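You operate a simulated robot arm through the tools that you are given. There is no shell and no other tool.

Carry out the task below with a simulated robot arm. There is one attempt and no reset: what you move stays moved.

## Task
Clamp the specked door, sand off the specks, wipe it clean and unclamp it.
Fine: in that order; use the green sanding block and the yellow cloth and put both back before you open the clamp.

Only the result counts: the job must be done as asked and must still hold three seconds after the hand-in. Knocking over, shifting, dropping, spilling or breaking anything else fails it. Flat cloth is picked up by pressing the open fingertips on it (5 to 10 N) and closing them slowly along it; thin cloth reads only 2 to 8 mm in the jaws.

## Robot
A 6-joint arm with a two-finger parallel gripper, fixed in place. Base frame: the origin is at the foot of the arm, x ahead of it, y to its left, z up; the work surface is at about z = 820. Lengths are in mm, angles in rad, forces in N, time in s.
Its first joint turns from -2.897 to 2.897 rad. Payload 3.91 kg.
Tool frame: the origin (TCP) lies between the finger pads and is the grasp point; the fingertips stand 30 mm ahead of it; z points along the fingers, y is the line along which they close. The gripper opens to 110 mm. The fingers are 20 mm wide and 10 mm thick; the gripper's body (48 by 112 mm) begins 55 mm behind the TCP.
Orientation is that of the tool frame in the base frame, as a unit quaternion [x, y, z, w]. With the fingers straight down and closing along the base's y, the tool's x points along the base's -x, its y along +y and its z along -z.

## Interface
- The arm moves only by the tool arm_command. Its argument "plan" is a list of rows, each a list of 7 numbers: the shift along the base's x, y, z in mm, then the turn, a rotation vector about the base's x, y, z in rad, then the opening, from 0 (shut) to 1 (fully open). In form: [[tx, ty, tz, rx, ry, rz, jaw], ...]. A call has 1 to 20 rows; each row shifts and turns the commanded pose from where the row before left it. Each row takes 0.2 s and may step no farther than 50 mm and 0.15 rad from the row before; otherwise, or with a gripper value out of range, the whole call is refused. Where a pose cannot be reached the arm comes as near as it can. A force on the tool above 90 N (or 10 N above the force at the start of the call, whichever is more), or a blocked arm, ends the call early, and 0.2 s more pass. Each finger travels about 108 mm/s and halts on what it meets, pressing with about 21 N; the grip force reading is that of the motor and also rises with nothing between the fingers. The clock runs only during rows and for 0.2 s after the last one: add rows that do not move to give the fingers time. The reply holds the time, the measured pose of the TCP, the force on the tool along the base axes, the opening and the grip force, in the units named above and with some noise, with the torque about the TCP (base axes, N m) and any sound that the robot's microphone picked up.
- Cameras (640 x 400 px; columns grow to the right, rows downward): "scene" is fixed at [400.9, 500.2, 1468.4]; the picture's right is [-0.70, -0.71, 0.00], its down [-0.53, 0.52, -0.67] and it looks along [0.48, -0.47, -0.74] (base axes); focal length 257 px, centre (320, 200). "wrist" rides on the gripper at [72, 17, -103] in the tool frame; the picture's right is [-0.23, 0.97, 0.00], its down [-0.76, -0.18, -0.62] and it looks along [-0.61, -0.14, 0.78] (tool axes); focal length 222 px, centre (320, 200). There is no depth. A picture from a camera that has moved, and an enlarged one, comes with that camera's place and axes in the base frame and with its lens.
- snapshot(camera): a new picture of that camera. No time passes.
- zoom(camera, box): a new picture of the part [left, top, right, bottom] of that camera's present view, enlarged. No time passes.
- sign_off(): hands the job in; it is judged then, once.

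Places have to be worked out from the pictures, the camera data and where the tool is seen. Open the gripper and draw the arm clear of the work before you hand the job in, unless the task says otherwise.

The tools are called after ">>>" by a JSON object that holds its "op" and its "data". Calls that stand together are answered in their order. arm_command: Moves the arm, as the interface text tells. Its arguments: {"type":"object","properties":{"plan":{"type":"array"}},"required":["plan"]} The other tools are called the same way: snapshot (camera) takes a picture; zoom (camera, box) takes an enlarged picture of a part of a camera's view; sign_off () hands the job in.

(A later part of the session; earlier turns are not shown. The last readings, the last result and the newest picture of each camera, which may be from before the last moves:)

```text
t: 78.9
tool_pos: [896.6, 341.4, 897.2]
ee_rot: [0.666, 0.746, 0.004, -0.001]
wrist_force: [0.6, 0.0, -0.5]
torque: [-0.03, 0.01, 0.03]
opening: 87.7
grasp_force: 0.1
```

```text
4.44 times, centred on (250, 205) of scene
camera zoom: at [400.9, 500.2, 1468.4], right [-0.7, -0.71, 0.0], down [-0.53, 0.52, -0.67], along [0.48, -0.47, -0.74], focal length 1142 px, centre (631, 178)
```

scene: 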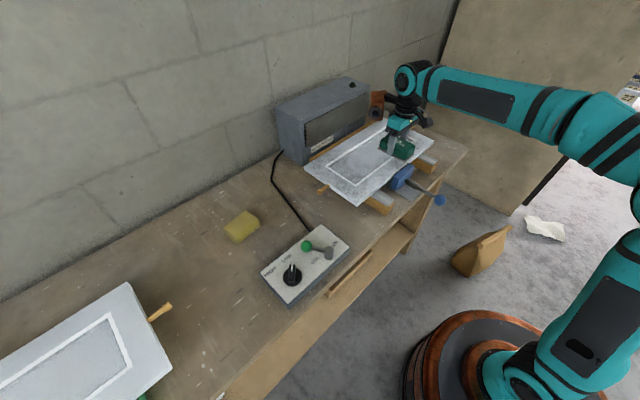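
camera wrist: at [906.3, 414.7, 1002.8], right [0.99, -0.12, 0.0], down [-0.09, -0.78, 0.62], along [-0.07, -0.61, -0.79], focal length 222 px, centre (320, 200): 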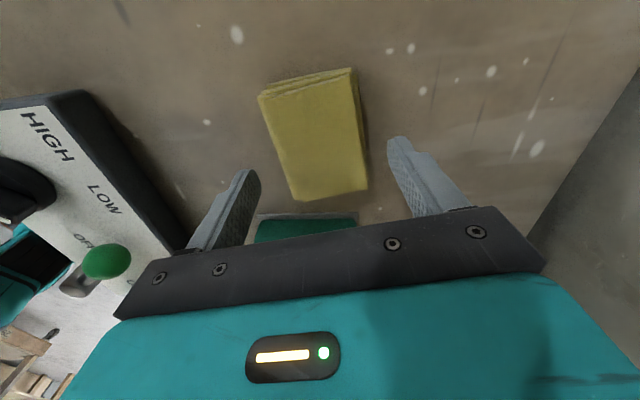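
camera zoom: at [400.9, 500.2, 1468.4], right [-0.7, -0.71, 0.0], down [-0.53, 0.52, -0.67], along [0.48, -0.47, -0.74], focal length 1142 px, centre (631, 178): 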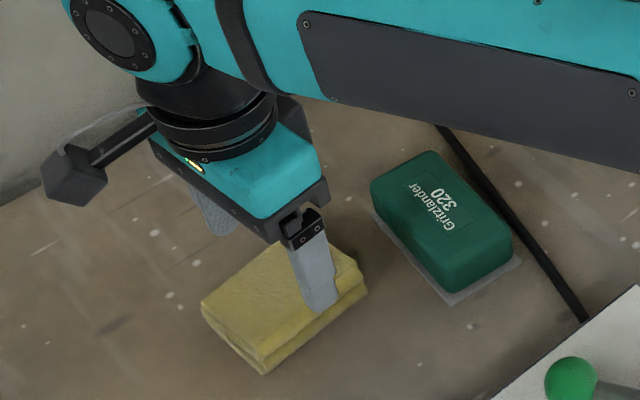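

Alignment is good, with the centre at (898, 339). I'll descend with fingertips to about z 826.

>>> {"op": "arm_command", "data": {"plan": [[1.5, -2, -15, 0, 0, 0, 0.8], [0, 0, -15, 0, 0, 0, 0.8], [0, 0, -8, 0, 0, 0, 0.8], [0, 0, -3, 0, 0, 0, 0.8], [0, 0, 0, 0, 0, 0, 0.8]]}}

>>> {"op": "zoom", "data": {"camera": "scene", "box": [210, 180, 290, 250]}}

>>> {"op": "snapshot", "data": {"camera": "wrist"}}

```text
t: 80.1
tool_pos: [899.3, 339.7, 856.6]
ee_rot: [0.666, 0.746, 0.003, -0.003]
wrist_force: [0.3, -0.5, -0.1]
torque: [0.05, 0.01, -0.01]
opening: 87.8
grasp_force: 0.1
```

```text
5.71 times, centred on (250, 215) of scene
camera zoom: at [400.9, 500.2, 1468.4], right [-0.7, -0.71, 0.0], down [-0.53, 0.52, -0.67], along [0.48, -0.47, -0.74], focal length 1468 px, centre (720, 114)
```

zoom: 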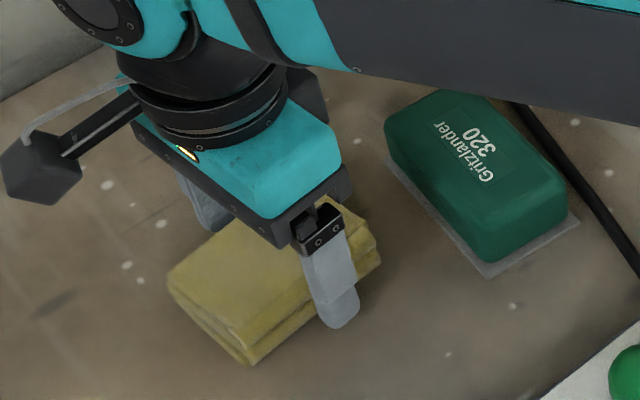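

```text
taken
camera wrist: at [908.8, 411.9, 961.4], right [0.99, -0.12, 0.0], down [-0.09, -0.78, 0.62], along [-0.07, -0.61, -0.79], focal length 222 px, centre (320, 200)
```

wrist: 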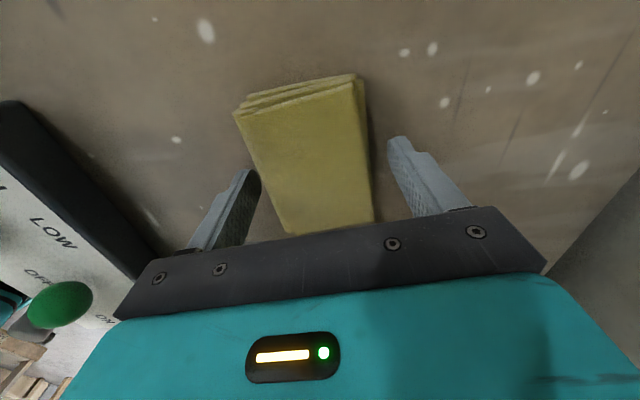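

The fingers straddle the pad evenly, so I'll close slowly.

>>> {"op": "arm_command", "data": {"plan": [[0, 0, 0, 0, 0, 0, 0.7], [0, 0, 0, 0, 0, 0, 0.62], [0, 0, 0, 0, 0, 0, 0.56], [0, 0, 0, 0, 0, 0, 0.52], [0, 0, 0, 0, 0, 0, 0.48], [0, 0, 0, 0, 0, 0, 0.44], [0, 0, 0, 0, 0, 0, 0.44]]}}

>>> {"op": "snapshot", "data": {"camera": "wrist"}}

```text
t: 81.7
tool_pos: [899.2, 339.2, 857.0]
ee_rot: [0.665, 0.747, 0.003, -0.002]
wrist_force: [1.3, 1.0, 1.2]
torque: [0.0, 0.06, -0.02]
opening: 63.1
grasp_force: 21.4
```

```text
taken
camera wrist: at [908.8, 412.0, 961.5], right [0.99, -0.12, 0.0], down [-0.09, -0.78, 0.62], along [-0.07, -0.61, -0.79], focal length 222 px, centre (320, 200)
```

wrist: 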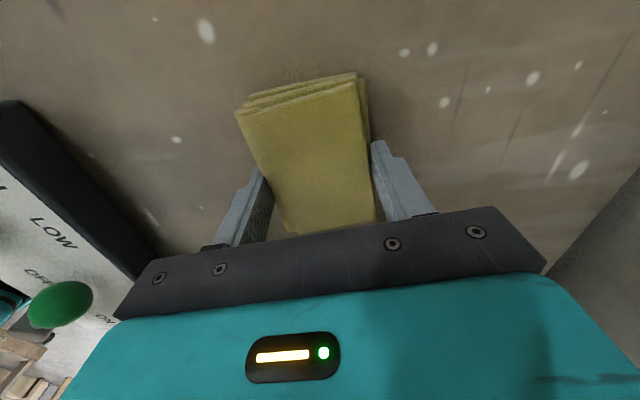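

Gripped at 63 mm, so the pad behaves as a firm block. I'll lift it and carry it to the door.

>>> {"op": "arm_command", "data": {"plan": [[0, 0, 5, 0, 0, 0, 0.35], [0, 0, 20, 0, 0, 0, 0.35], [0, 0, 40, 0, 0, 0, 0.35], [0, 0, 40, 0, 0, 0, 0.35], [0, 0, 35, 0, 0, 0, 0.35], [0, 0, 0, 0, 0, 0, 0.35]]}}

>>> {"op": "zoom", "data": {"camera": "scene", "box": [190, 120, 350, 260]}}

>>> {"op": "snapshot", "data": {"camera": "wrist"}}

```text
t: 83.1
tool_pos: [901.5, 336.9, 997.7]
ee_rot: [0.666, 0.746, 0.003, -0.002]
wrist_force: [-0.8, -0.2, -1.6]
torque: [0.0, 0.01, -0.02]
opening: 63.2
grasp_force: 21.1
```

```text
2.86 times, centred on (270, 190) of scene
camera zoom: at [400.9, 500.2, 1468.4], right [-0.7, -0.71, 0.0], down [-0.53, 0.52, -0.67], along [0.48, -0.47, -0.74], focal length 734 px, centre (463, 229)
```

zoom: 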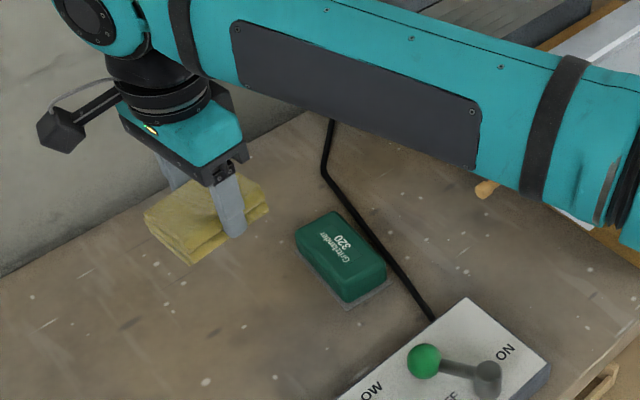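

```text
taken
camera wrist: at [910.3, 408.9, 1102.1], right [0.99, -0.12, 0.0], down [-0.09, -0.78, 0.62], along [-0.07, -0.61, -0.79], focal length 222 px, centre (320, 200)
```

wrist: 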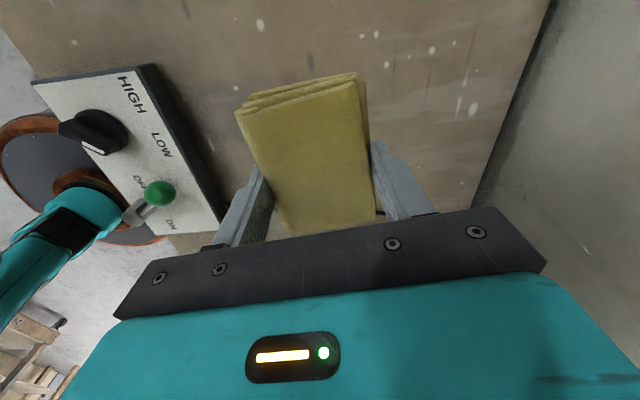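

The pad is held well. I'll carry it over the door to the front-right corner at a safe height, straightening the yaw on the way.

>>> {"op": "arm_command", "data": {"plan": [[-12, -45, 0, 0, 0, -0.055, 0.35], [-12, -45, 0, 0, 0, -0.055, 0.35], [-12, -45, 0, 0, 0, 0, 0.35], [-12, -45, 0, 0, 0, 0, 0.35], [-12, -45, 0, 0, 0, 0, 0.35], [-12, -45, 0, 0, 0, 0, 0.35], [-12, -45, 0, 0, 0, 0, 0.35], [-12, -45, 0, 0, 0, 0, 0.35], [-12, -45, 0, 0, 0, 0, 0.35], [-12, -45, 0, 0, 0, 0, 0.35], [-12, -45, 0, 0, 0, 0, 0.35], [-12, -45, 0, 0, 0, 0, 0.35], [-12, -45, 0, 0, 0, 0, 0.35], [-12, -45, 0, 0, 0, 0, 0.35], [-9, -45, 0, 0, 0, 0, 0.35], [-4, -40, 0, 0, 0, 0, 0.35], [0, 0, -25, 0, 0, 0, 0.35], [0, 0, -25, 0, 0, 0, 0.35], [0, 0, 0, 0, 0, 0, 0.35]]}}

>>> {"op": "snapshot", "data": {"camera": "wrist"}}

>>> {"op": "zoom", "data": {"camera": "scene", "box": [280, 60, 480, 220]}}

```text
t: 87.1
tool_pos: [720.2, -376.8, 946.5]
ee_rot: [0.706, 0.709, 0.004, -0.003]
wrist_force: [0.8, -0.1, 0.0]
torque: [0.02, 0.02, -0.01]
opening: 63.1
grasp_force: 20.7
```

```text
taken
camera wrist: at [736.5, -306.1, 1052.5], right [0.97, -0.22, 0.0], down [-0.18, -0.77, 0.62], along [-0.14, -0.6, -0.79], focal length 222 px, centre (320, 200)
```

wrist: 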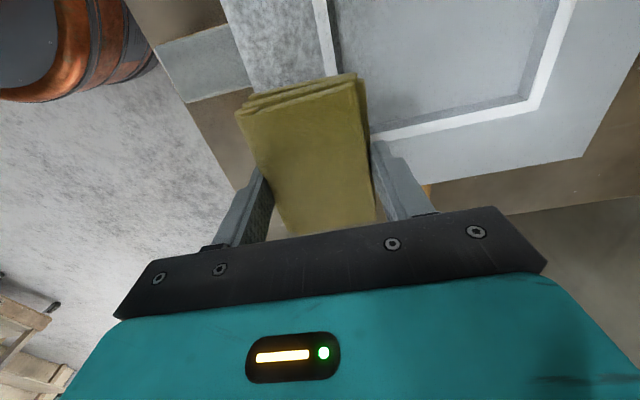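

```text
2.50 times, centred on (380, 140) of scene
camera zoom: at [400.9, 500.2, 1468.4], right [-0.7, -0.71, 0.0], down [-0.53, 0.52, -0.67], along [0.48, -0.47, -0.74], focal length 642 px, centre (170, 350)
```

zoom: 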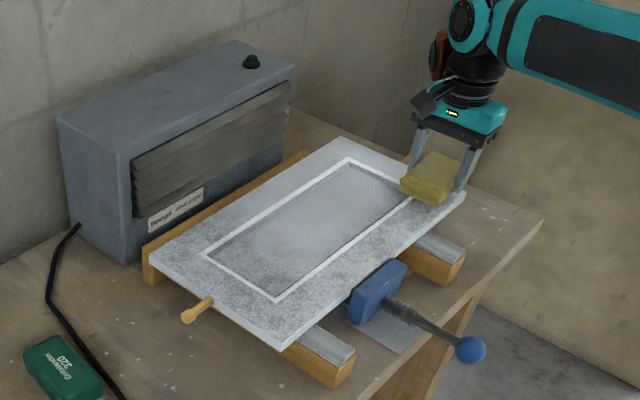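

The pad hovers over the front-right corner. I'll lower it to contact gently.

>>> {"op": "arm_command", "data": {"plan": [[0, -4, -12, 0, 0, 0, 0.35], [0, 0, -4, 0, 0, 0, 0.35], [0, 0, -2, 0, 0, 0, 0.35], [0, 0, -1, 0, 0, 0, 0.35], [0, 0, -1, 0, 0, 0, 0.35], [0, 0, -1, 0, 0, 0, 0.35]]}}

```text
t: 88.5
tool_pos: [718.6, -381.6, 925.8]
ee_rot: [0.706, 0.708, 0.003, -0.002]
wrist_force: [-0.2, 0.0, -1.1]
torque: [0.02, -0.01, -0.03]
opening: 62.9
grasp_force: 21.0
```

>>> {"op": "arm_command", "data": {"plan": [[0, 0, -0.8, 0, 0, 0, 0.35], [0, 0, -0.8, 0, 0, 0, 0.35], [0, 0, 0, 0, 0, 0, 0.35]]}}

```text
t: 89.3
tool_pos: [717.6, -381.6, 925.6]
ee_rot: [0.706, 0.708, 0.005, -0.001]
wrist_force: [2.1, 0.8, 13.8]
torque: [0.09, 0.16, -0.01]
opening: 63.0
grasp_force: 20.8
```

Contact at 14 N. I'll ease off a little and stroke slowly toward +y along the front rail.

>>> {"op": "arm_command", "data": {"plan": [[0, 0, 0.3, 0, 0, 0, 0.35], [0, 10, 0, 0, 0, 0, 0.35], [0, 12, 0, 0, 0, 0, 0.35], [0, 12, 0, 0, 0, 0, 0.35], [0, 12, 0, 0, 0, 0, 0.35], [0, 12, 0, 0, 0, 0, 0.35], [0, 0, 0, 0, 0, 0, 0.35]]}}

>>> {"op": "snapshot", "data": {"camera": "wrist"}}

>>> {"op": "zoom", "data": {"camera": "scene", "box": [280, 60, 480, 220]}}

```text
t: 90.9
tool_pos: [718.4, -323.2, 924.2]
ee_rot: [0.706, 0.708, 0.003, -0.002]
wrist_force: [0.3, -3.8, 14.1]
torque: [-0.03, 0.1, -0.05]
opening: 62.9
grasp_force: 21.0
```

```text
taken
camera wrist: at [735.1, -251.5, 1029.5], right [0.97, -0.22, 0.0], down [-0.18, -0.77, 0.62], along [-0.14, -0.6, -0.79], focal length 222 px, centre (320, 200)
```

wrist: 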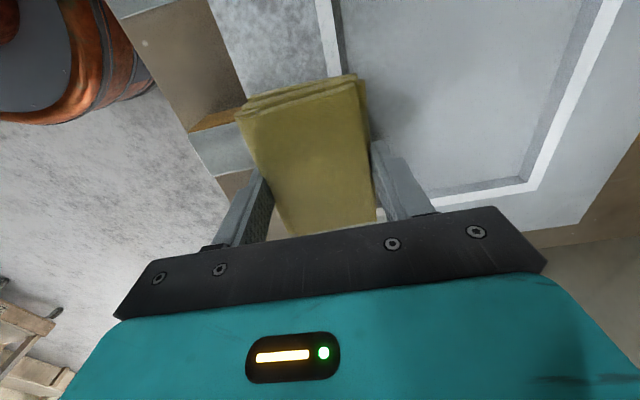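

```text
2.50 times, centred on (380, 140) of scene
camera zoom: at [400.9, 500.2, 1468.4], right [-0.7, -0.71, 0.0], down [-0.53, 0.52, -0.67], along [0.48, -0.47, -0.74], focal length 642 px, centre (170, 350)
```

zoom: 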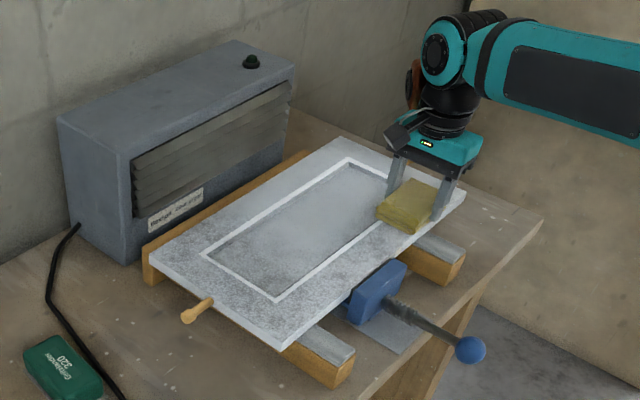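

The door stays put this time, and the wiped corner looks clean. I'll carry on along the front rail.

>>> {"op": "arm_command", "data": {"plan": [[0, 12, 0, 0, 0, 0, 0.35], [0, 12, 0, 0, 0, 0, 0.35], [0, 12, 0, 0, 0, 0, 0.35], [0, 12, 0, 0, 0, 0, 0.35], [0, 12, 0, 0, 0, 0, 0.35], [0, 12, 0, 0, 0, 0, 0.35], [0, 12, 0, 0, 0, 0, 0.35], [0, 12, 0, 0, 0, 0, 0.35], [0, 12, 0, 0, 0, 0, 0.35], [0, 12, 0, 0, 0, 0, 0.35]]}}

>>> {"op": "zoom", "data": {"camera": "scene", "box": [280, 60, 480, 220]}}

```text
t: 93.1
tool_pos: [717.5, -202.3, 923.0]
ee_rot: [0.705, 0.709, 0.004, -0.002]
wrist_force: [0.8, -7.2, 19.9]
torque: [-0.23, -0.01, 0.04]
opening: 63.3
grasp_force: 21.2
```

```text
2.50 times, centred on (380, 140) of scene
camera zoom: at [400.9, 500.2, 1468.4], right [-0.7, -0.71, 0.0], down [-0.53, 0.52, -0.67], along [0.48, -0.47, -0.74], focal length 642 px, centre (170, 350)
```

zoom: 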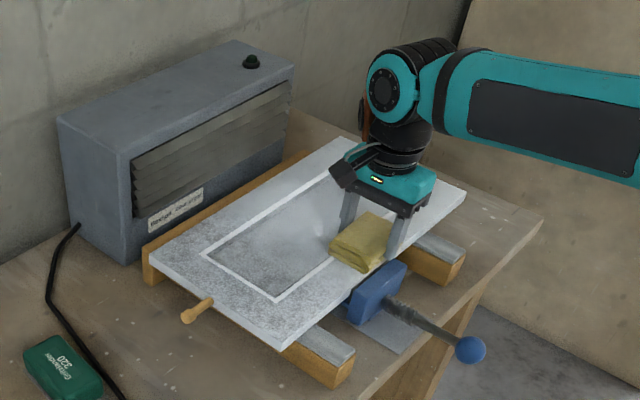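

Wiping works and the door isn't moving. I'll relieve the pressure slightly and continue to the left end.

>>> {"op": "arm_command", "data": {"plan": [[0, 12, 0.4, 0, 0, 0, 0.35], [0, 12, 0, 0, 0, 0, 0.35], [0, 12, 0, 0, 0, 0, 0.35], [0, 12, 0, 0, 0, 0, 0.35], [0, 12, 0, 0, 0, 0, 0.35], [0, 12, 0, 0, 0, 0, 0.35], [0, 12, 0, 0, 0, 0, 0.35], [0, 12, 0, 0, 0, 0, 0.35], [0, 12, 0, 0, 0, 0, 0.35], [0, 12, 0, 0, 0, 0, 0.35], [0, 12, 0, 0, 0, 0, 0.35], [0, 12, 0, 0, 0, 0, 0.35], [0, 12, 0, 0, 0, 0, 0.35], [0, 12, 0, 0, 0, 0, 0.35], [0, 12, 0, 0, 0, 0, 0.35]]}}

>>> {"op": "zoom", "data": {"camera": "scene", "box": [280, 60, 480, 220]}}

>>> {"op": "snapshot", "data": {"camera": "wrist"}}

```text
t: 96.3
tool_pos: [718.9, -23.6, 924.7]
ee_rot: [0.706, 0.708, 0.003, -0.002]
wrist_force: [-0.2, 0.2, -0.2]
torque: [0.02, -0.01, 0.0]
opening: 62.7
grasp_force: 21.0
```

```text
2.50 times, centred on (380, 140) of scene
camera zoom: at [400.9, 500.2, 1468.4], right [-0.7, -0.71, 0.0], down [-0.53, 0.52, -0.67], along [0.48, -0.47, -0.74], focal length 642 px, centre (170, 350)
```

zoom: 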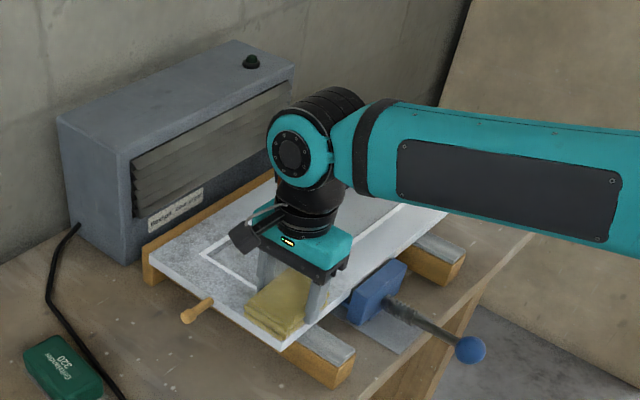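

```text
taken
camera wrist: at [735.0, 48.1, 1029.4], right [0.97, -0.22, 0.0], down [-0.18, -0.77, 0.62], along [-0.14, -0.6, -0.79], focal length 222 px, centre (320, 200)
```

wrist: 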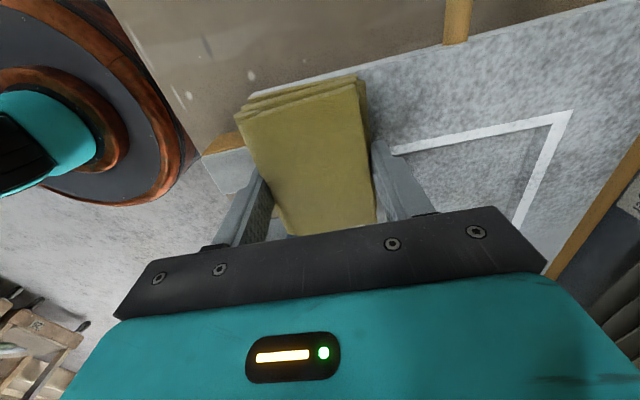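

Contact was lost near the left end, so I'll lower again and then wipe back along the left stile toward the fence.

>>> {"op": "arm_command", "data": {"plan": [[0, 0, -0.6, 0, 0, 0, 0.35], [0, 0, -0.6, 0, 0, 0, 0.35], [0, 0, 0, 0, 0, 0, 0.35]]}}

```text
t: 97.1
tool_pos: [716.5, -23.0, 924.1]
ee_rot: [0.706, 0.709, 0.004, -0.001]
wrist_force: [0.8, 2.2, 9.4]
torque: [0.15, 0.05, 0.05]
opening: 63.3
grasp_force: 20.5
```

Contact at 9 N. I'll rewipe the left third of the front rail to cover the gap.

>>> {"op": "arm_command", "data": {"plan": [[0, 8, 0, 0, 0, 0, 0.35], [0, -12, 0, 0, 0, 0, 0.35], [0, -12, 0, 0, 0, 0, 0.35], [0, -12, 0, 0, 0, 0, 0.35], [0, -12, 0, 0, 0, 0, 0.35], [0, -12, -0.2, 0, 0, 0, 0.35], [0, -12, 0, 0, 0, 0, 0.35], [0, -12, 0, 0, 0, 0, 0.35], [0, -12, 0, 0, 0, 0, 0.35], [0, -12, 0, 0, 0, 0, 0.35], [0, -12, 0, 0, 0, 0, 0.35]]}}

>>> {"op": "snapshot", "data": {"camera": "wrist"}}

>>> {"op": "zoom", "data": {"camera": "scene", "box": [280, 60, 480, 220]}}

```text
t: 99.5
tool_pos: [718.8, -135.1, 925.0]
ee_rot: [0.706, 0.708, 0.003, -0.002]
wrist_force: [0.4, -0.7, -1.0]
torque: [-0.01, 0.02, 0.0]
opening: 62.9
grasp_force: 20.3
```

```text
taken
camera wrist: at [735.1, -63.8, 1029.9], right [0.97, -0.22, 0.0], down [-0.18, -0.77, 0.62], along [-0.14, -0.6, -0.79], focal length 222 px, centre (320, 200)
```

wrist: 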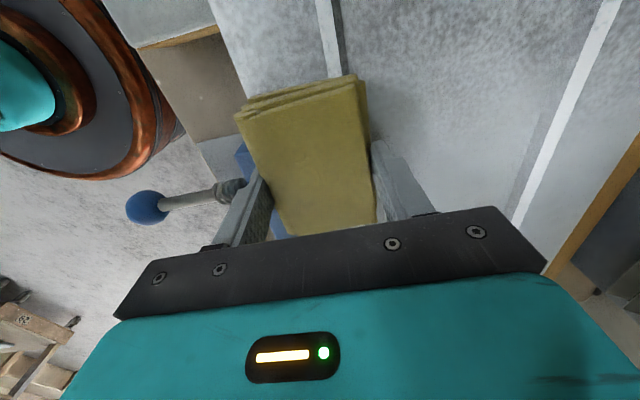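

```text
2.50 times, centred on (380, 140) of scene
camera zoom: at [400.9, 500.2, 1468.4], right [-0.7, -0.71, 0.0], down [-0.53, 0.52, -0.67], along [0.48, -0.47, -0.74], focal length 642 px, centre (170, 350)
```

zoom: 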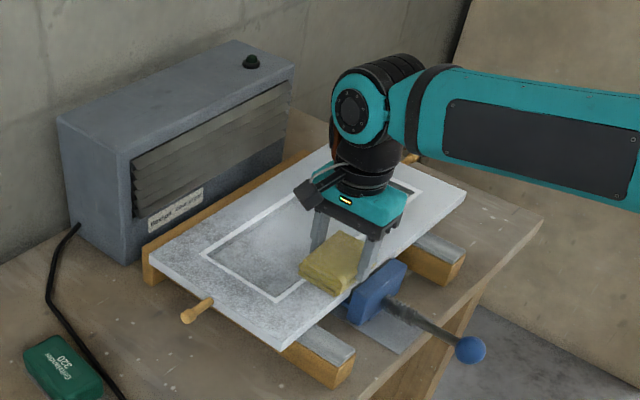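

The left part is still dusty because contact was intermittent. I'll press to about 12 N here and work in shorter strokes, checking the force each time.

>>> {"op": "arm_command", "data": {"plan": [[0, 0, -0.7, 0, 0, 0, 0.35], [0, 0, -0.7, 0, 0, 0, 0.35], [0, 0, 0, 0, 0, 0, 0.35]]}}

```text
t: 100.3
tool_pos: [718.9, -134.8, 923.1]
ee_rot: [0.706, 0.708, 0.005, 0.0]
wrist_force: [4.5, 1.9, 20.9]
torque: [0.09, 0.07, -0.03]
opening: 63.2
grasp_force: 21.1
```

>>> {"op": "arm_command", "data": {"plan": [[0, 0, 0.2, 0, 0, 0, 0.35], [0, 10, 0, 0, 0, 0, 0.35], [0, 10, 0, 0, 0, 0, 0.35], [0, 10, 0, 0, 0, 0, 0.35], [0, 10, 0, 0, 0, 0, 0.35], [0, 10, 0, 0, 0, 0, 0.35], [0, 10, 0, 0, 0, 0, 0.35]]}}

>>> {"op": "zoom", "data": {"camera": "scene", "box": [280, 60, 480, 220]}}

```text
t: 101.9
tool_pos: [718.2, -74.1, 923.0]
ee_rot: [0.705, 0.709, 0.003, -0.003]
wrist_force: [-0.6, -6.6, 15.9]
torque: [-0.08, 0.01, -0.04]
opening: 63.1
grasp_force: 21.4
```

```text
2.50 times, centred on (380, 140) of scene
camera zoom: at [400.9, 500.2, 1468.4], right [-0.7, -0.71, 0.0], down [-0.53, 0.52, -0.67], along [0.48, -0.47, -0.74], focal length 642 px, centre (170, 350)
```

zoom: 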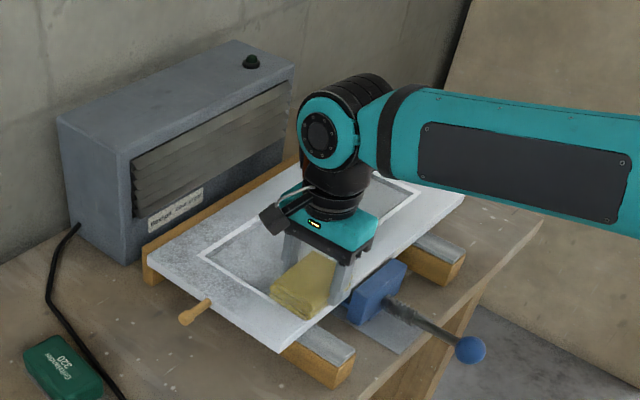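

>>> {"op": "arm_command", "data": {"plan": [[0, 10, 0, 0, 0, 0, 0.35], [0, 10, 0, 0, 0, 0, 0.35], [0, 10, 0, 0, 0, 0, 0.35], [0, 10, 0, 0, 0, 0, 0.35], [0, 10, 0, 0, 0, 0, 0.35], [0, 8, 0, 0, 0, 0, 0.35], [0, 0, 0, 0, 0, 0, 0.35]]}}

>>> {"op": "zoom", "data": {"camera": "scene", "box": [280, 60, 480, 220]}}

>>> {"op": "snapshot", "data": {"camera": "wrist"}}

```text
t: 103.5
tool_pos: [718.6, -17.0, 920.8]
ee_rot: [0.706, 0.708, 0.004, -0.001]
wrist_force: [-0.9, -8.3, 19.1]
torque: [-0.21, 0.09, -0.08]
opening: 63.0
grasp_force: 21.2
```

```text
2.50 times, centred on (380, 140) of scene
camera zoom: at [400.9, 500.2, 1468.4], right [-0.7, -0.71, 0.0], down [-0.53, 0.52, -0.67], along [0.48, -0.47, -0.74], focal length 642 px, centre (170, 350)
```

zoom: 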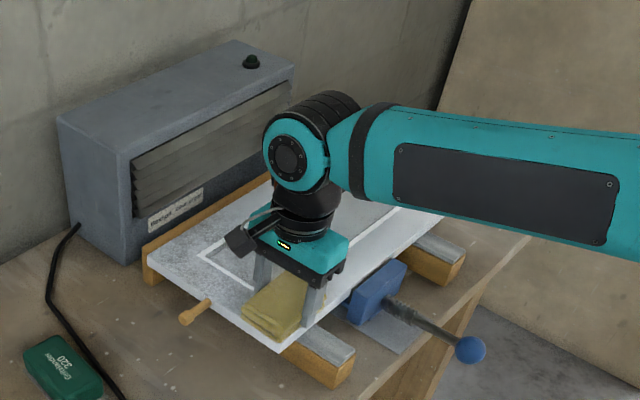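

```text
taken
camera wrist: at [735.1, 54.2, 1027.5], right [0.97, -0.22, 0.0], down [-0.18, -0.77, 0.62], along [-0.14, -0.6, -0.79], focal length 222 px, centre (320, 200)
```

wrist: 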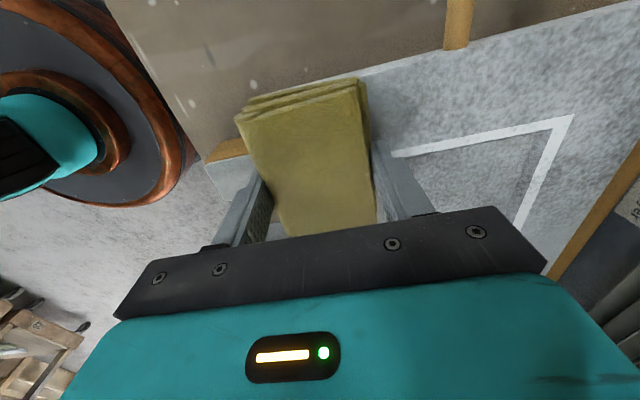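

The front rail is done to the left end. I'll ease the pressure and wipe along the left stile toward +x.

>>> {"op": "arm_command", "data": {"plan": [[0, 3, 0.5, 0, 0, 0, 0.35], [10, 0, 0, 0, 0, 0, 0.35], [10, 0, 0, 0, 0, 0, 0.35], [10, 0, 0, 0, 0, 0, 0.35], [10, 0, 0, 0, 0, 0, 0.35], [10, 0, 0, 0, 0, 0, 0.35], [10, 0, 0, 0, 0, 0, 0.35], [0, 0, 0, 0, 0, 0, 0.35]]}}

>>> {"op": "zoom", "data": {"camera": "scene", "box": [280, 60, 480, 220]}}

```text
t: 105.3
tool_pos: [778.7, -13.4, 923.5]
ee_rot: [0.706, 0.708, 0.003, -0.002]
wrist_force: [-1.2, -1.4, 4.9]
torque: [-0.01, 0.15, 0.03]
opening: 63.1
grasp_force: 20.4
```

```text
2.50 times, centred on (380, 140) of scene
camera zoom: at [400.9, 500.2, 1468.4], right [-0.7, -0.71, 0.0], down [-0.53, 0.52, -0.67], along [0.48, -0.47, -0.74], focal length 642 px, centre (170, 350)
```

zoom: 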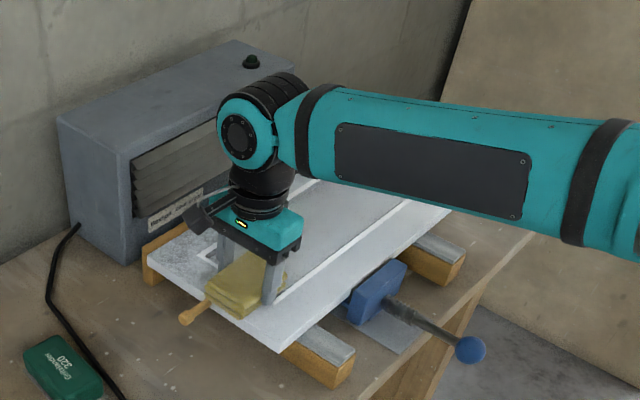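

The front-left corner is clean now. I'll press slightly and continue toward the fence.

>>> {"op": "arm_command", "data": {"plan": [[10, 0, -0.3, 0, 0, 0, 0.35], [10, 0, 0, 0, 0, 0, 0.35], [10, 0, 0, 0, 0, 0, 0.35], [10, 0, 0, 0, 0, 0, 0.35], [10, 0, 0, 0, 0, 0, 0.35], [10, 0, 0, 0, 0, 0, 0.35], [0, 0, 0, 0, 0, 0, 0.35]]}}

>>> {"op": "zoom", "data": {"camera": "scene", "box": [280, 60, 480, 220]}}

>>> {"op": "snapshot", "data": {"camera": "wrist"}}

```text
t: 106.9
tool_pos: [839.5, -14.5, 923.5]
ee_rot: [0.706, 0.709, 0.004, -0.003]
wrist_force: [-1.6, -0.4, 3.6]
torque: [-0.08, 0.08, 0.0]
opening: 63.2
grasp_force: 21.4
```

```text
2.50 times, centred on (380, 140) of scene
camera zoom: at [400.9, 500.2, 1468.4], right [-0.7, -0.71, 0.0], down [-0.53, 0.52, -0.67], along [0.48, -0.47, -0.74], focal length 642 px, centre (170, 350)
```

zoom: 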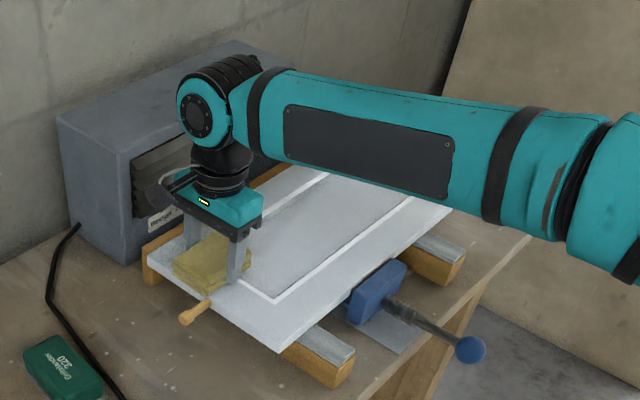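

```text
taken
camera wrist: at [855.7, 57.6, 1027.6], right [0.97, -0.22, 0.0], down [-0.18, -0.77, 0.62], along [-0.14, -0.6, -0.79], focal length 222 px, centre (320, 200)
```

wrist: 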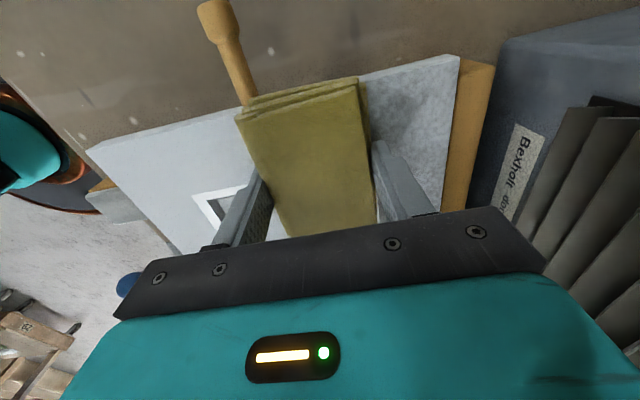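

Clean behind the pad, with only the strip near the fence left on this stile. I'll go 40 mm further and keep the fingers short of the fence.

>>> {"op": "arm_command", "data": {"plan": [[10, 0, -0.3, 0, 0, 0, 0.35], [10, 0, 0, 0, 0, 0, 0.35], [10, 0, 0, 0, 0, 0, 0.35], [10, 0, 0, 0, 0, 0, 0.35], [8, 0, 0, 0, 0, 0, 0.35], [0, 0, 0, 0, 0, 0, 0.35]]}}

>>> {"op": "snapshot", "data": {"camera": "wrist"}}

>>> {"op": "zoom", "data": {"camera": "scene", "box": [280, 60, 480, 220]}}

```text
t: 108.3
tool_pos: [885.4, -14.9, 923.1]
ee_rot: [0.706, 0.708, 0.003, -0.001]
wrist_force: [-0.7, 0.5, 5.7]
torque: [-0.06, 0.2, -0.06]
opening: 62.9
grasp_force: 21.3
```

```text
taken
camera wrist: at [902.8, 56.7, 1027.7], right [0.97, -0.22, 0.0], down [-0.18, -0.77, 0.62], along [-0.14, -0.6, -0.79], focal length 222 px, centre (320, 200)
```

wrist: 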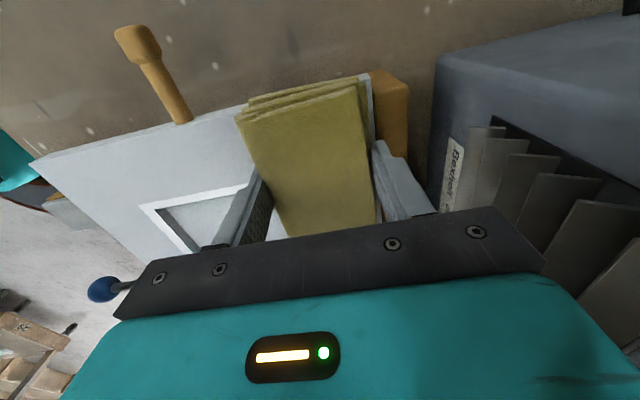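

```text
2.50 times, centred on (380, 140) of scene
camera zoom: at [400.9, 500.2, 1468.4], right [-0.7, -0.71, 0.0], down [-0.53, 0.52, -0.67], along [0.48, -0.47, -0.74], focal length 642 px, centre (170, 350)
```

zoom: 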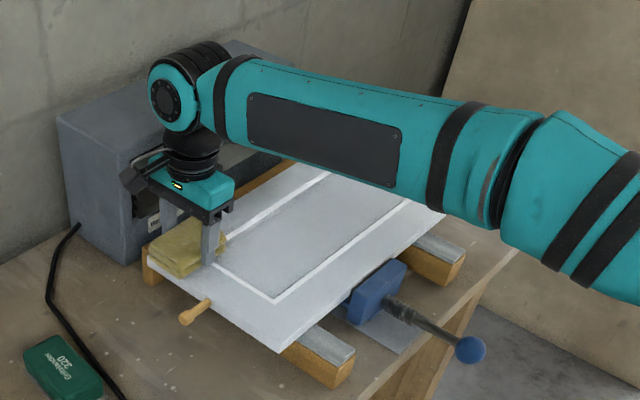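

The left stile is clean. I'll lift and look at the whole door to see what dust remains.

>>> {"op": "arm_command", "data": {"plan": [[0, 0, 10, 0, 0, 0, 0.35], [-20, 20, 35, 0, 0, 0, 0.35], [-20, 40, 10, 0, 0, 0, 0.35], [-20, 40, 0, 0, 0, 0, 0.35], [-20, 40, 0, 0, 0, 0, 0.35], [-20, 30, 0, 0, 0, 0, 0.35], [0, 0, 0, 0, 0, 0, 0.35]]}}

>>> {"op": "snapshot", "data": {"camera": "wrist"}}

>>> {"op": "zoom", "data": {"camera": "scene", "box": [280, 60, 480, 220]}}

```text
t: 109.9
tool_pos: [788.7, 155.6, 977.0]
ee_rot: [0.706, 0.708, 0.003, -0.001]
wrist_force: [0.4, 0.7, -1.2]
torque: [-0.01, 0.05, -0.02]
opening: 62.8
grasp_force: 20.8
```

```text
taken
camera wrist: at [804.5, 227.0, 1082.2], right [0.97, -0.22, 0.0], down [-0.18, -0.77, 0.62], along [-0.14, -0.6, -0.79], focal length 222 px, centre (320, 200)
```

wrist: 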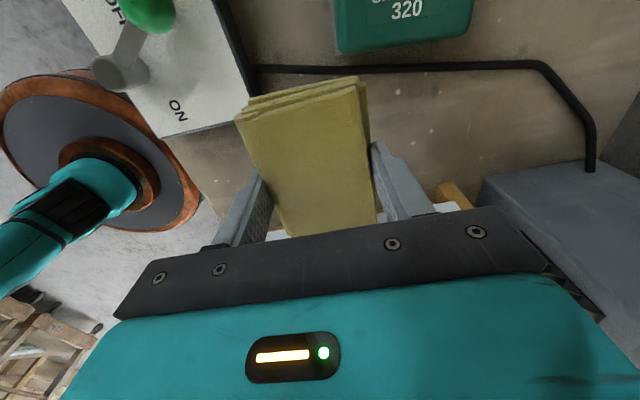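

```text
2.50 times, centred on (380, 140) of scene
camera zoom: at [400.9, 500.2, 1468.4], right [-0.7, -0.71, 0.0], down [-0.53, 0.52, -0.67], along [0.48, -0.47, -0.74], focal length 642 px, centre (170, 350)
```

zoom: 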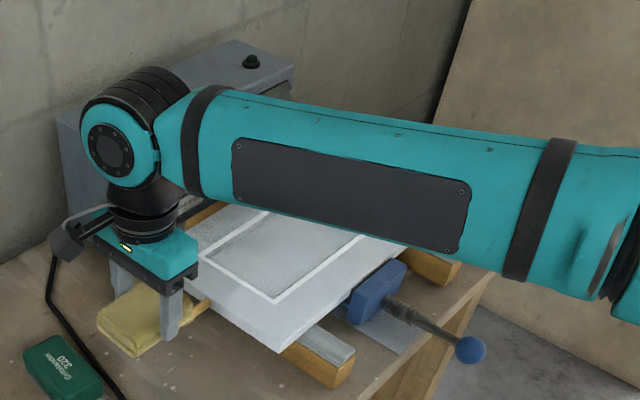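

The arm hides the door from the scene camera, so I'll move it to the front-right side for a full view.

>>> {"op": "arm_command", "data": {"plan": [[-22, -42, 5, 0, 0, 0, 0.35], [-22, -42, 5, 0, 0, 0, 0.35], [-22, -42, 5, 0, 0, 0, 0.35], [-22, -42, 5, 0, 0, 0, 0.35], [-22, -42, 5, 0, 0, 0, 0.35], [-22, -42, 5, 0, 0, 0, 0.35], [-22, -42, 0, 0, 0, 0, 0.35], [-22, -42, 0, 0, 0, 0, 0.35], [-22, -42, 0, 0, 0, 0, 0.35], [-22, -42, 0, 0, 0, 0, 0.35], [-22, -42, 0, 0, 0, 0, 0.35], [0, 0, 0, 0, 0, 0, 0.35]]}}

>>> {"op": "zoom", "data": {"camera": "scene", "box": [290, 100, 450, 215]}}

>>> {"op": "snapshot", "data": {"camera": "wrist"}}

```text
t: 112.5
tool_pos: [547.2, -305.2, 1009.2]
ee_rot: [0.706, 0.708, 0.003, -0.002]
wrist_force: [-0.1, 0.4, -1.3]
torque: [0.01, 0.0, -0.02]
opening: 63.0
grasp_force: 21.4
```

```text
3.48 times, centred on (370, 158) of scene
camera zoom: at [400.9, 500.2, 1468.4], right [-0.7, -0.71, 0.0], down [-0.53, 0.52, -0.67], along [0.48, -0.47, -0.74], focal length 894 px, centre (146, 348)
```

zoom: 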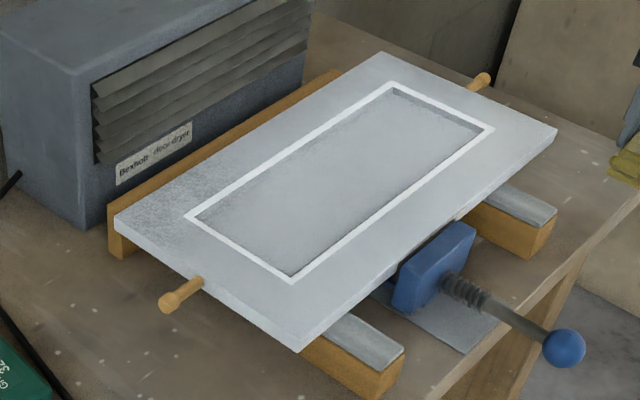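

```text
taken
camera wrist: at [563.3, -233.2, 1113.1], right [0.97, -0.22, 0.0], down [-0.18, -0.77, 0.62], along [-0.14, -0.6, -0.79], focal length 222 px, centre (320, 200)
```

wrist: 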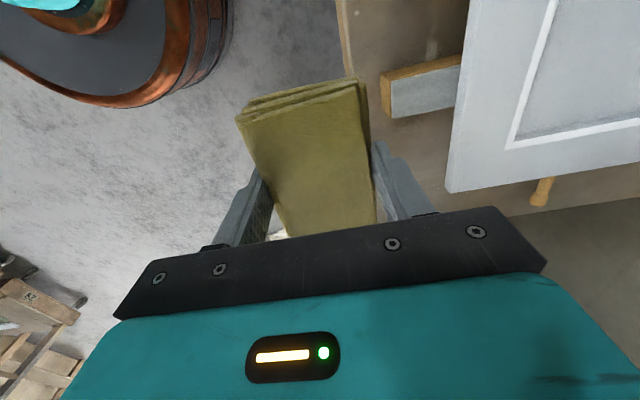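

The door is nearly clean, with some dust left on the back rail near the left. I'll zoom in to find all the remaining areas.

>>> {"op": "zoom", "data": {"camera": "scene", "box": [300, 110, 380, 180]}}

>>> {"op": "zoom", "data": {"camera": "scene", "box": [360, 110, 440, 180]}}

>>> {"op": "zoom", "data": {"camera": "scene", "box": [315, 140, 395, 210]}}

```text
5.71 times, centred on (340, 145) of scene
camera zoom: at [400.9, 500.2, 1468.4], right [-0.7, -0.71, 0.0], down [-0.53, 0.52, -0.67], along [0.48, -0.47, -0.74], focal length 1468 px, centre (206, 514)
```

zoom: 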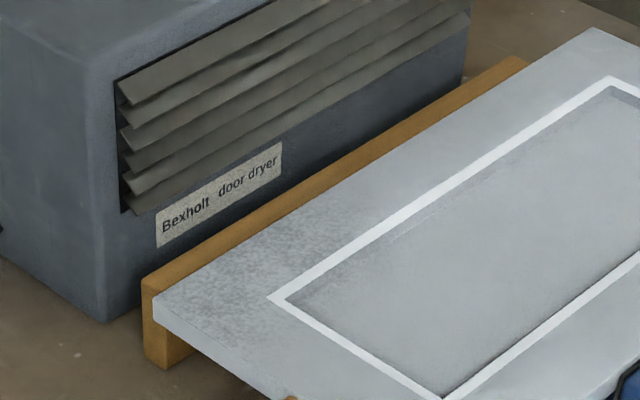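

```text
5.71 times, centred on (400, 145) of scene
camera zoom: at [400.9, 500.2, 1468.4], right [-0.7, -0.71, 0.0], down [-0.53, 0.52, -0.67], along [0.48, -0.47, -0.74], focal length 1468 px, centre (-137, 514)
```

zoom: 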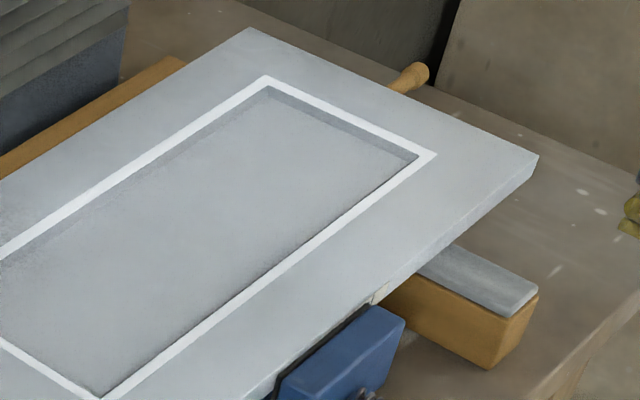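

```text
5.71 times, centred on (355, 175) of scene
camera zoom: at [400.9, 500.2, 1468.4], right [-0.7, -0.71, 0.0], down [-0.53, 0.52, -0.67], along [0.48, -0.47, -0.74], focal length 1468 px, centre (120, 343)
```

zoom: 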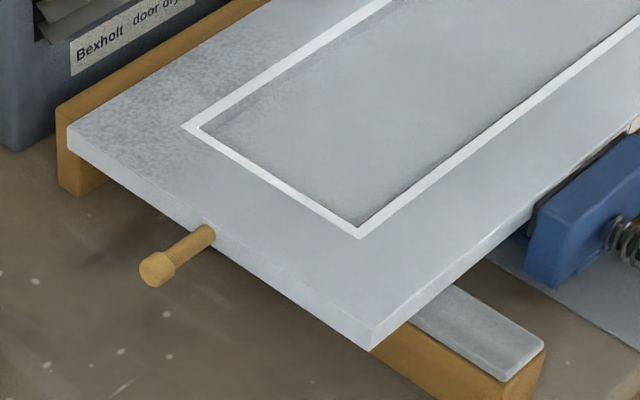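

Only the back-left area, about x 875–930, y −150 to +30, still shows dust. I'll go back there and wipe with firmer, checked pressure.

>>> {"op": "arm_command", "data": {"plan": [[36, 31, 0, 0, 0, 0, 0.35], [36, 31, 0, 0, 0, 0, 0.35], [36, 31, 0, 0, 0, 0, 0.35], [36, 31, 0, 0, 0, 0, 0.35], [36, 31, 0, 0, 0, 0, 0.35], [36, 31, 0, 0, 0, 0, 0.35], [36, 31, 0, 0, 0, 0, 0.35], [36, 31, -10, 0, 0, 0, 0.35], [36, 31, -20, 0, 0, 0, 0.35], [12, 10, -25, 0, 0, 0, 0.35], [0, 0, -20, 0, 0, 0, 0.35], [0, 0, 0, 0, 0, 0, 0.35]]}}

>>> {"op": "snapshot", "data": {"camera": "wrist"}}

```text
refused: row 9 steps farther than a row can; nothing moved
```

```text
taken
camera wrist: at [563.3, -233.2, 1113.1], right [0.97, -0.22, 0.0], down [-0.18, -0.77, 0.62], along [-0.14, -0.6, -0.79], focal length 222 px, centre (320, 200)
```

wrist: 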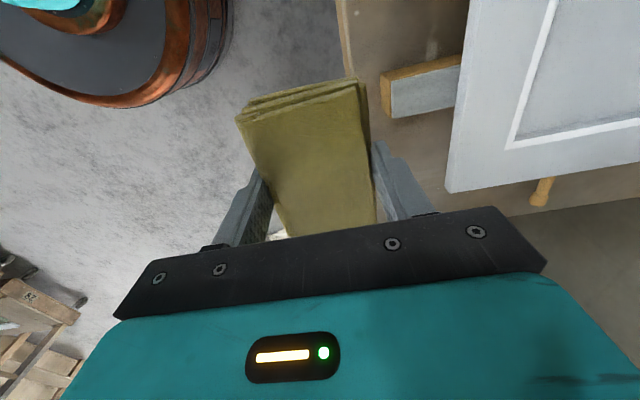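

I'll also turn the pad 90° on the way, so its long side runs along x and it can reach close to the fence without the fingers touching it.

>>> {"op": "arm_command", "data": {"plan": [[33, 26, 0, 0, 0, 0.142, 0.35], [33, 26, 0, 0, 0, 0.142, 0.35], [33, 26, 0, 0, 0, 0.142, 0.35], [33, 26, 0, 0, 0, 0.142, 0.35], [33, 26, 0, 0, 0, 0.142, 0.35], [33, 26, 0, 0, 0, 0.142, 0.35], [33, 26, 0, 0, 0, 0.142, 0.35], [33, 26, 0, 0, 0, 0.142, 0.35], [33, 26, 0, 0, 0, 0.142, 0.35], [20, 26, -20, 0, 0, 0.142, 0.35], [0, 20, -30, 0, 0, 0.142, 0.35], [0, 0, -15, 0, 0, 0, 0.35], [0, 0, 0, 0, 0, 0, 0.35]]}}

>>> {"op": "snapshot", "data": {"camera": "wrist"}}

>>> {"op": "zoom", "data": {"camera": "scene", "box": [280, 60, 480, 220]}}

```text
t: 115.3
tool_pos: [861.2, -25.9, 939.8]
ee_rot: [0.002, 1.0, 0.001, -0.004]
wrist_force: [-0.2, 1.0, -0.4]
torque: [0.0, -0.01, 0.01]
opening: 63.2
grasp_force: 21.1
```

```text
taken
camera wrist: at [790.4, -9.4, 1044.5], right [0.23, 0.97, 0.0], down [0.77, -0.18, 0.62], along [0.6, -0.14, -0.79], focal length 222 px, centre (320, 200)
```

wrist: 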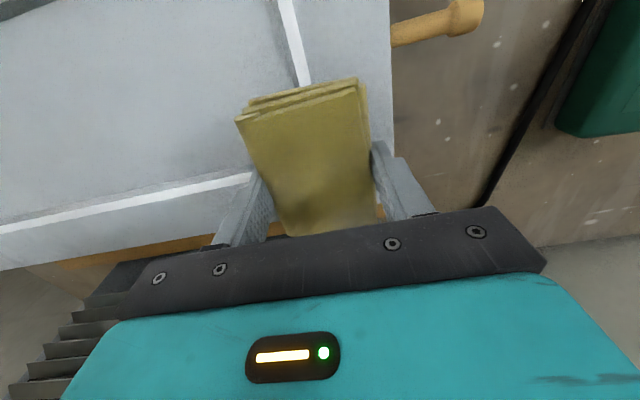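

```text
2.50 times, centred on (380, 140) of scene
camera zoom: at [400.9, 500.2, 1468.4], right [-0.7, -0.71, 0.0], down [-0.53, 0.52, -0.67], along [0.48, -0.47, -0.74], focal length 642 px, centre (170, 350)
```

zoom: 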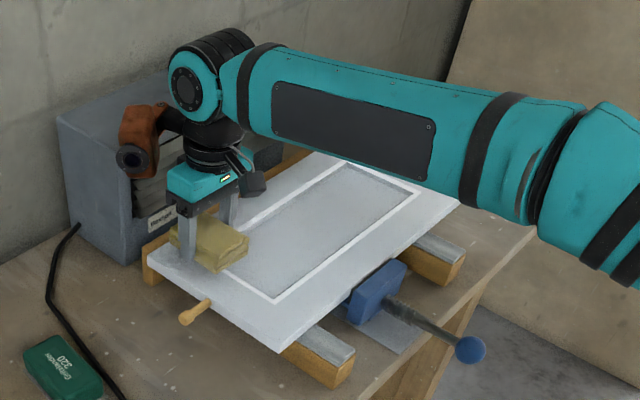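

The orange housing on the wrist is now near the dryer in this orientation. I'll go straight up at once and turn back to the earlier yaw, where it was clear.

>>> {"op": "arm_command", "data": {"plan": [[0, 0, 20, 0, 0, 0, 0.35], [0, 0, 30, 0, 0, 0, 0.35], [-20, 0, 30, 0, 0, 0, 0.35], [-40, 0, 0, 0, 0, 0, 0.35]]}}

>>> {"op": "snapshot", "data": {"camera": "scene"}}

>>> {"op": "zoom", "data": {"camera": "scene", "box": [260, 60, 400, 180]}}

```text
t: 116.3
tool_pos: [800.5, -29.6, 1020.9]
ee_rot: [0.002, 1.0, 0.0, -0.005]
wrist_force: [0.0, 0.9, -1.3]
torque: [0.0, 0.08, 0.0]
opening: 63.1
grasp_force: 21.2
```

```text
taken
```

scene: 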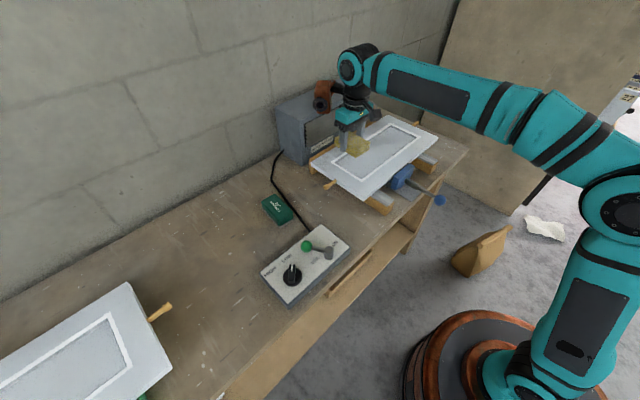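

```text
3.33 times, centred on (330, 120) of scene
camera zoom: at [400.9, 500.2, 1468.4], right [-0.7, -0.71, 0.0], down [-0.53, 0.52, -0.67], along [0.48, -0.47, -0.74], focal length 856 px, centre (287, 467)
```

zoom: 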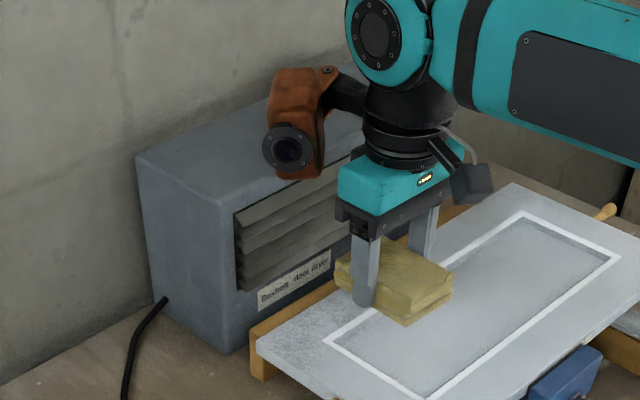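

The dryer hasn't moved. I'll rotate back to −90° here at height and then come down over the back-left area.

>>> {"op": "arm_command", "data": {"plan": [[0, 0, 0, 0, 0, -0.143, 0.35], [0, 0, 0, 0, 0, -0.143, 0.35], [0, 0, 0, 0, 0, -0.143, 0.35], [0, 0, 0, 0, 0, -0.143, 0.35], [0, 0, 0, 0, 0, -0.143, 0.35], [0, 0, 0, 0, 0, -0.143, 0.35], [0, 0, 0, 0, 0, -0.143, 0.35], [0, 0, 0, 0, 0, -0.143, 0.35], [0, 0, 0, 0, 0, -0.143, 0.35], [0, 0, 0, 0, 0, -0.143, 0.35], [0, 0, 0, 0, 0, -0.14, 0.35], [25, 5, -30, 0, 0, 0, 0.35], [25, 5, -30, 0, 0, 0, 0.35], [25, 3, -25, 0, 0, 0, 0.35], [7, 0, -6, 0, 0, 0, 0.35], [0, 0, 0, 0, 0, 0, 0.35]]}}

>>> {"op": "snapshot", "data": {"camera": "wrist"}}

```text
t: 119.7
tool_pos: [882.8, -12.9, 933.4]
ee_rot: [0.708, 0.706, 0.003, -0.001]
wrist_force: [0.7, 0.1, -0.4]
torque: [-0.02, -0.01, 0.03]
opening: 63.2
grasp_force: 21.1
```

```text
taken
camera wrist: at [900.0, 59.5, 1037.7], right [0.97, -0.23, 0.0], down [-0.18, -0.77, 0.62], along [-0.14, -0.6, -0.79], focal length 222 px, centre (320, 200)
```

wrist: 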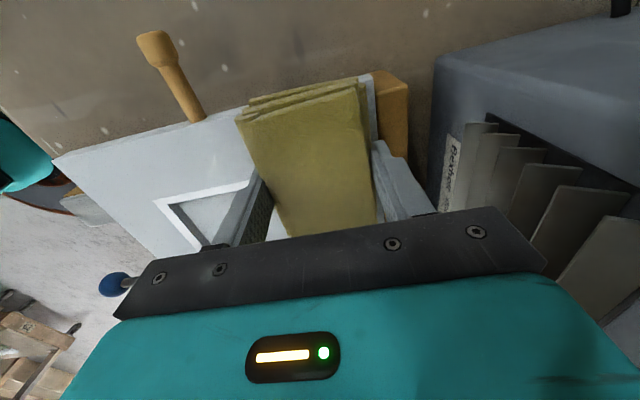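

I'm in place, so I'll lower to contact.

>>> {"op": "arm_command", "data": {"plan": [[0, 0, -5, 0, 0, 0, 0.35], [0, 0, -2.5, 0, 0, 0, 0.35], [0, 0, -1, 0, 0, 0, 0.35], [0, 0, -1, 0, 0, 0, 0.35], [0, 0, -0.7, 0, 0, 0, 0.35], [0, 0, 0, 0, 0, 0, 0.35]]}}

```text
t: 121.1
tool_pos: [882.9, -13.2, 922.4]
ee_rot: [0.708, 0.706, 0.004, -0.001]
wrist_force: [2.9, -0.7, 11.8]
torque: [-0.29, 0.18, 0.06]
opening: 63.2
grasp_force: 20.8
```

Contact at 12 N. I'll scrub this corner back and forth, then along the back rail.

>>> {"op": "arm_command", "data": {"plan": [[0, 8, 0, 0, 0, 0, 0.35], [-10, 0, 0, 0, 0, 0, 0.35], [-10, 0, 0, 0, 0, 0, 0.35], [-10, 0, 0, 0, 0, 0, 0.35], [10, 0, 0, 0, 0, 0, 0.35], [10, 0, 0, 0, 0, 0, 0.35], [10, 0, 0, 0, 0, 0, 0.35], [0, -10, 0, 0, 0, 0, 0.35], [0, -10, 0, 0, 0, 0, 0.35], [0, -10, 0, 0, 0, 0, 0.35], [0, -10, 0, 0, 0, 0, 0.35], [0, 0, 0, 0, 0, 0, 0.35]]}}

>>> {"op": "zoom", "data": {"camera": "scene", "box": [290, 90, 430, 210]}}

```text
t: 123.7
tool_pos: [882.1, -44.1, 922.8]
ee_rot: [0.708, 0.706, 0.005, 0.0]
wrist_force: [0.6, 15.9, 37.4]
torque: [0.13, -0.37, 0.11]
opening: 63.3
grasp_force: 21.3
```

```text
3.33 times, centred on (360, 150) of scene
camera zoom: at [400.9, 500.2, 1468.4], right [-0.7, -0.71, 0.0], down [-0.53, 0.52, -0.67], along [0.48, -0.47, -0.74], focal length 856 px, centre (187, 367)
```

zoom: 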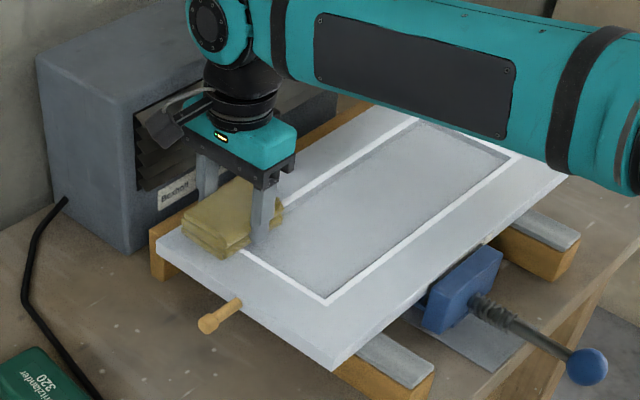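

The force rose to 37 N, so I'll lift off by about a millimetre and continue along the back rail.

>>> {"op": "arm_command", "data": {"plan": [[0, 0, 0.8, 0, 0, 0, 0.35], [0, 0, 0.4, 0, 0, 0, 0.35], [0, 0, 0, 0, 0, 0, 0.35]]}}

```text
t: 124.5
tool_pos: [883.2, -47.2, 923.3]
ee_rot: [0.708, 0.706, 0.004, -0.001]
wrist_force: [1.7, 9.5, 28.5]
torque: [-0.08, -0.59, 0.09]
opening: 63.4
grasp_force: 21.3
```

>>> {"op": "arm_command", "data": {"plan": [[0, 0, 0.7, 0, 0, 0, 0.35], [0, 0, 0.3, 0, 0, 0, 0.35], [0, 0, 0, 0, 0, 0, 0.35]]}}

>>> {"op": "snapshot", "data": {"camera": "wrist"}}

```text
t: 125.3
tool_pos: [882.5, -44.6, 922.7]
ee_rot: [0.708, 0.706, 0.003, -0.002]
wrist_force: [-0.3, -3.0, 4.5]
torque: [-0.2, -0.16, -0.1]
opening: 63.2
grasp_force: 21.1
```

```text
taken
camera wrist: at [899.9, 26.3, 1027.2], right [0.97, -0.23, 0.0], down [-0.18, -0.77, 0.62], along [-0.14, -0.6, -0.79], focal length 222 px, centre (320, 200)
```

wrist: 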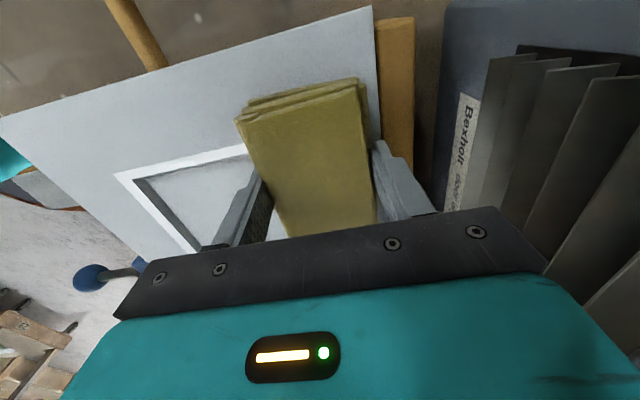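

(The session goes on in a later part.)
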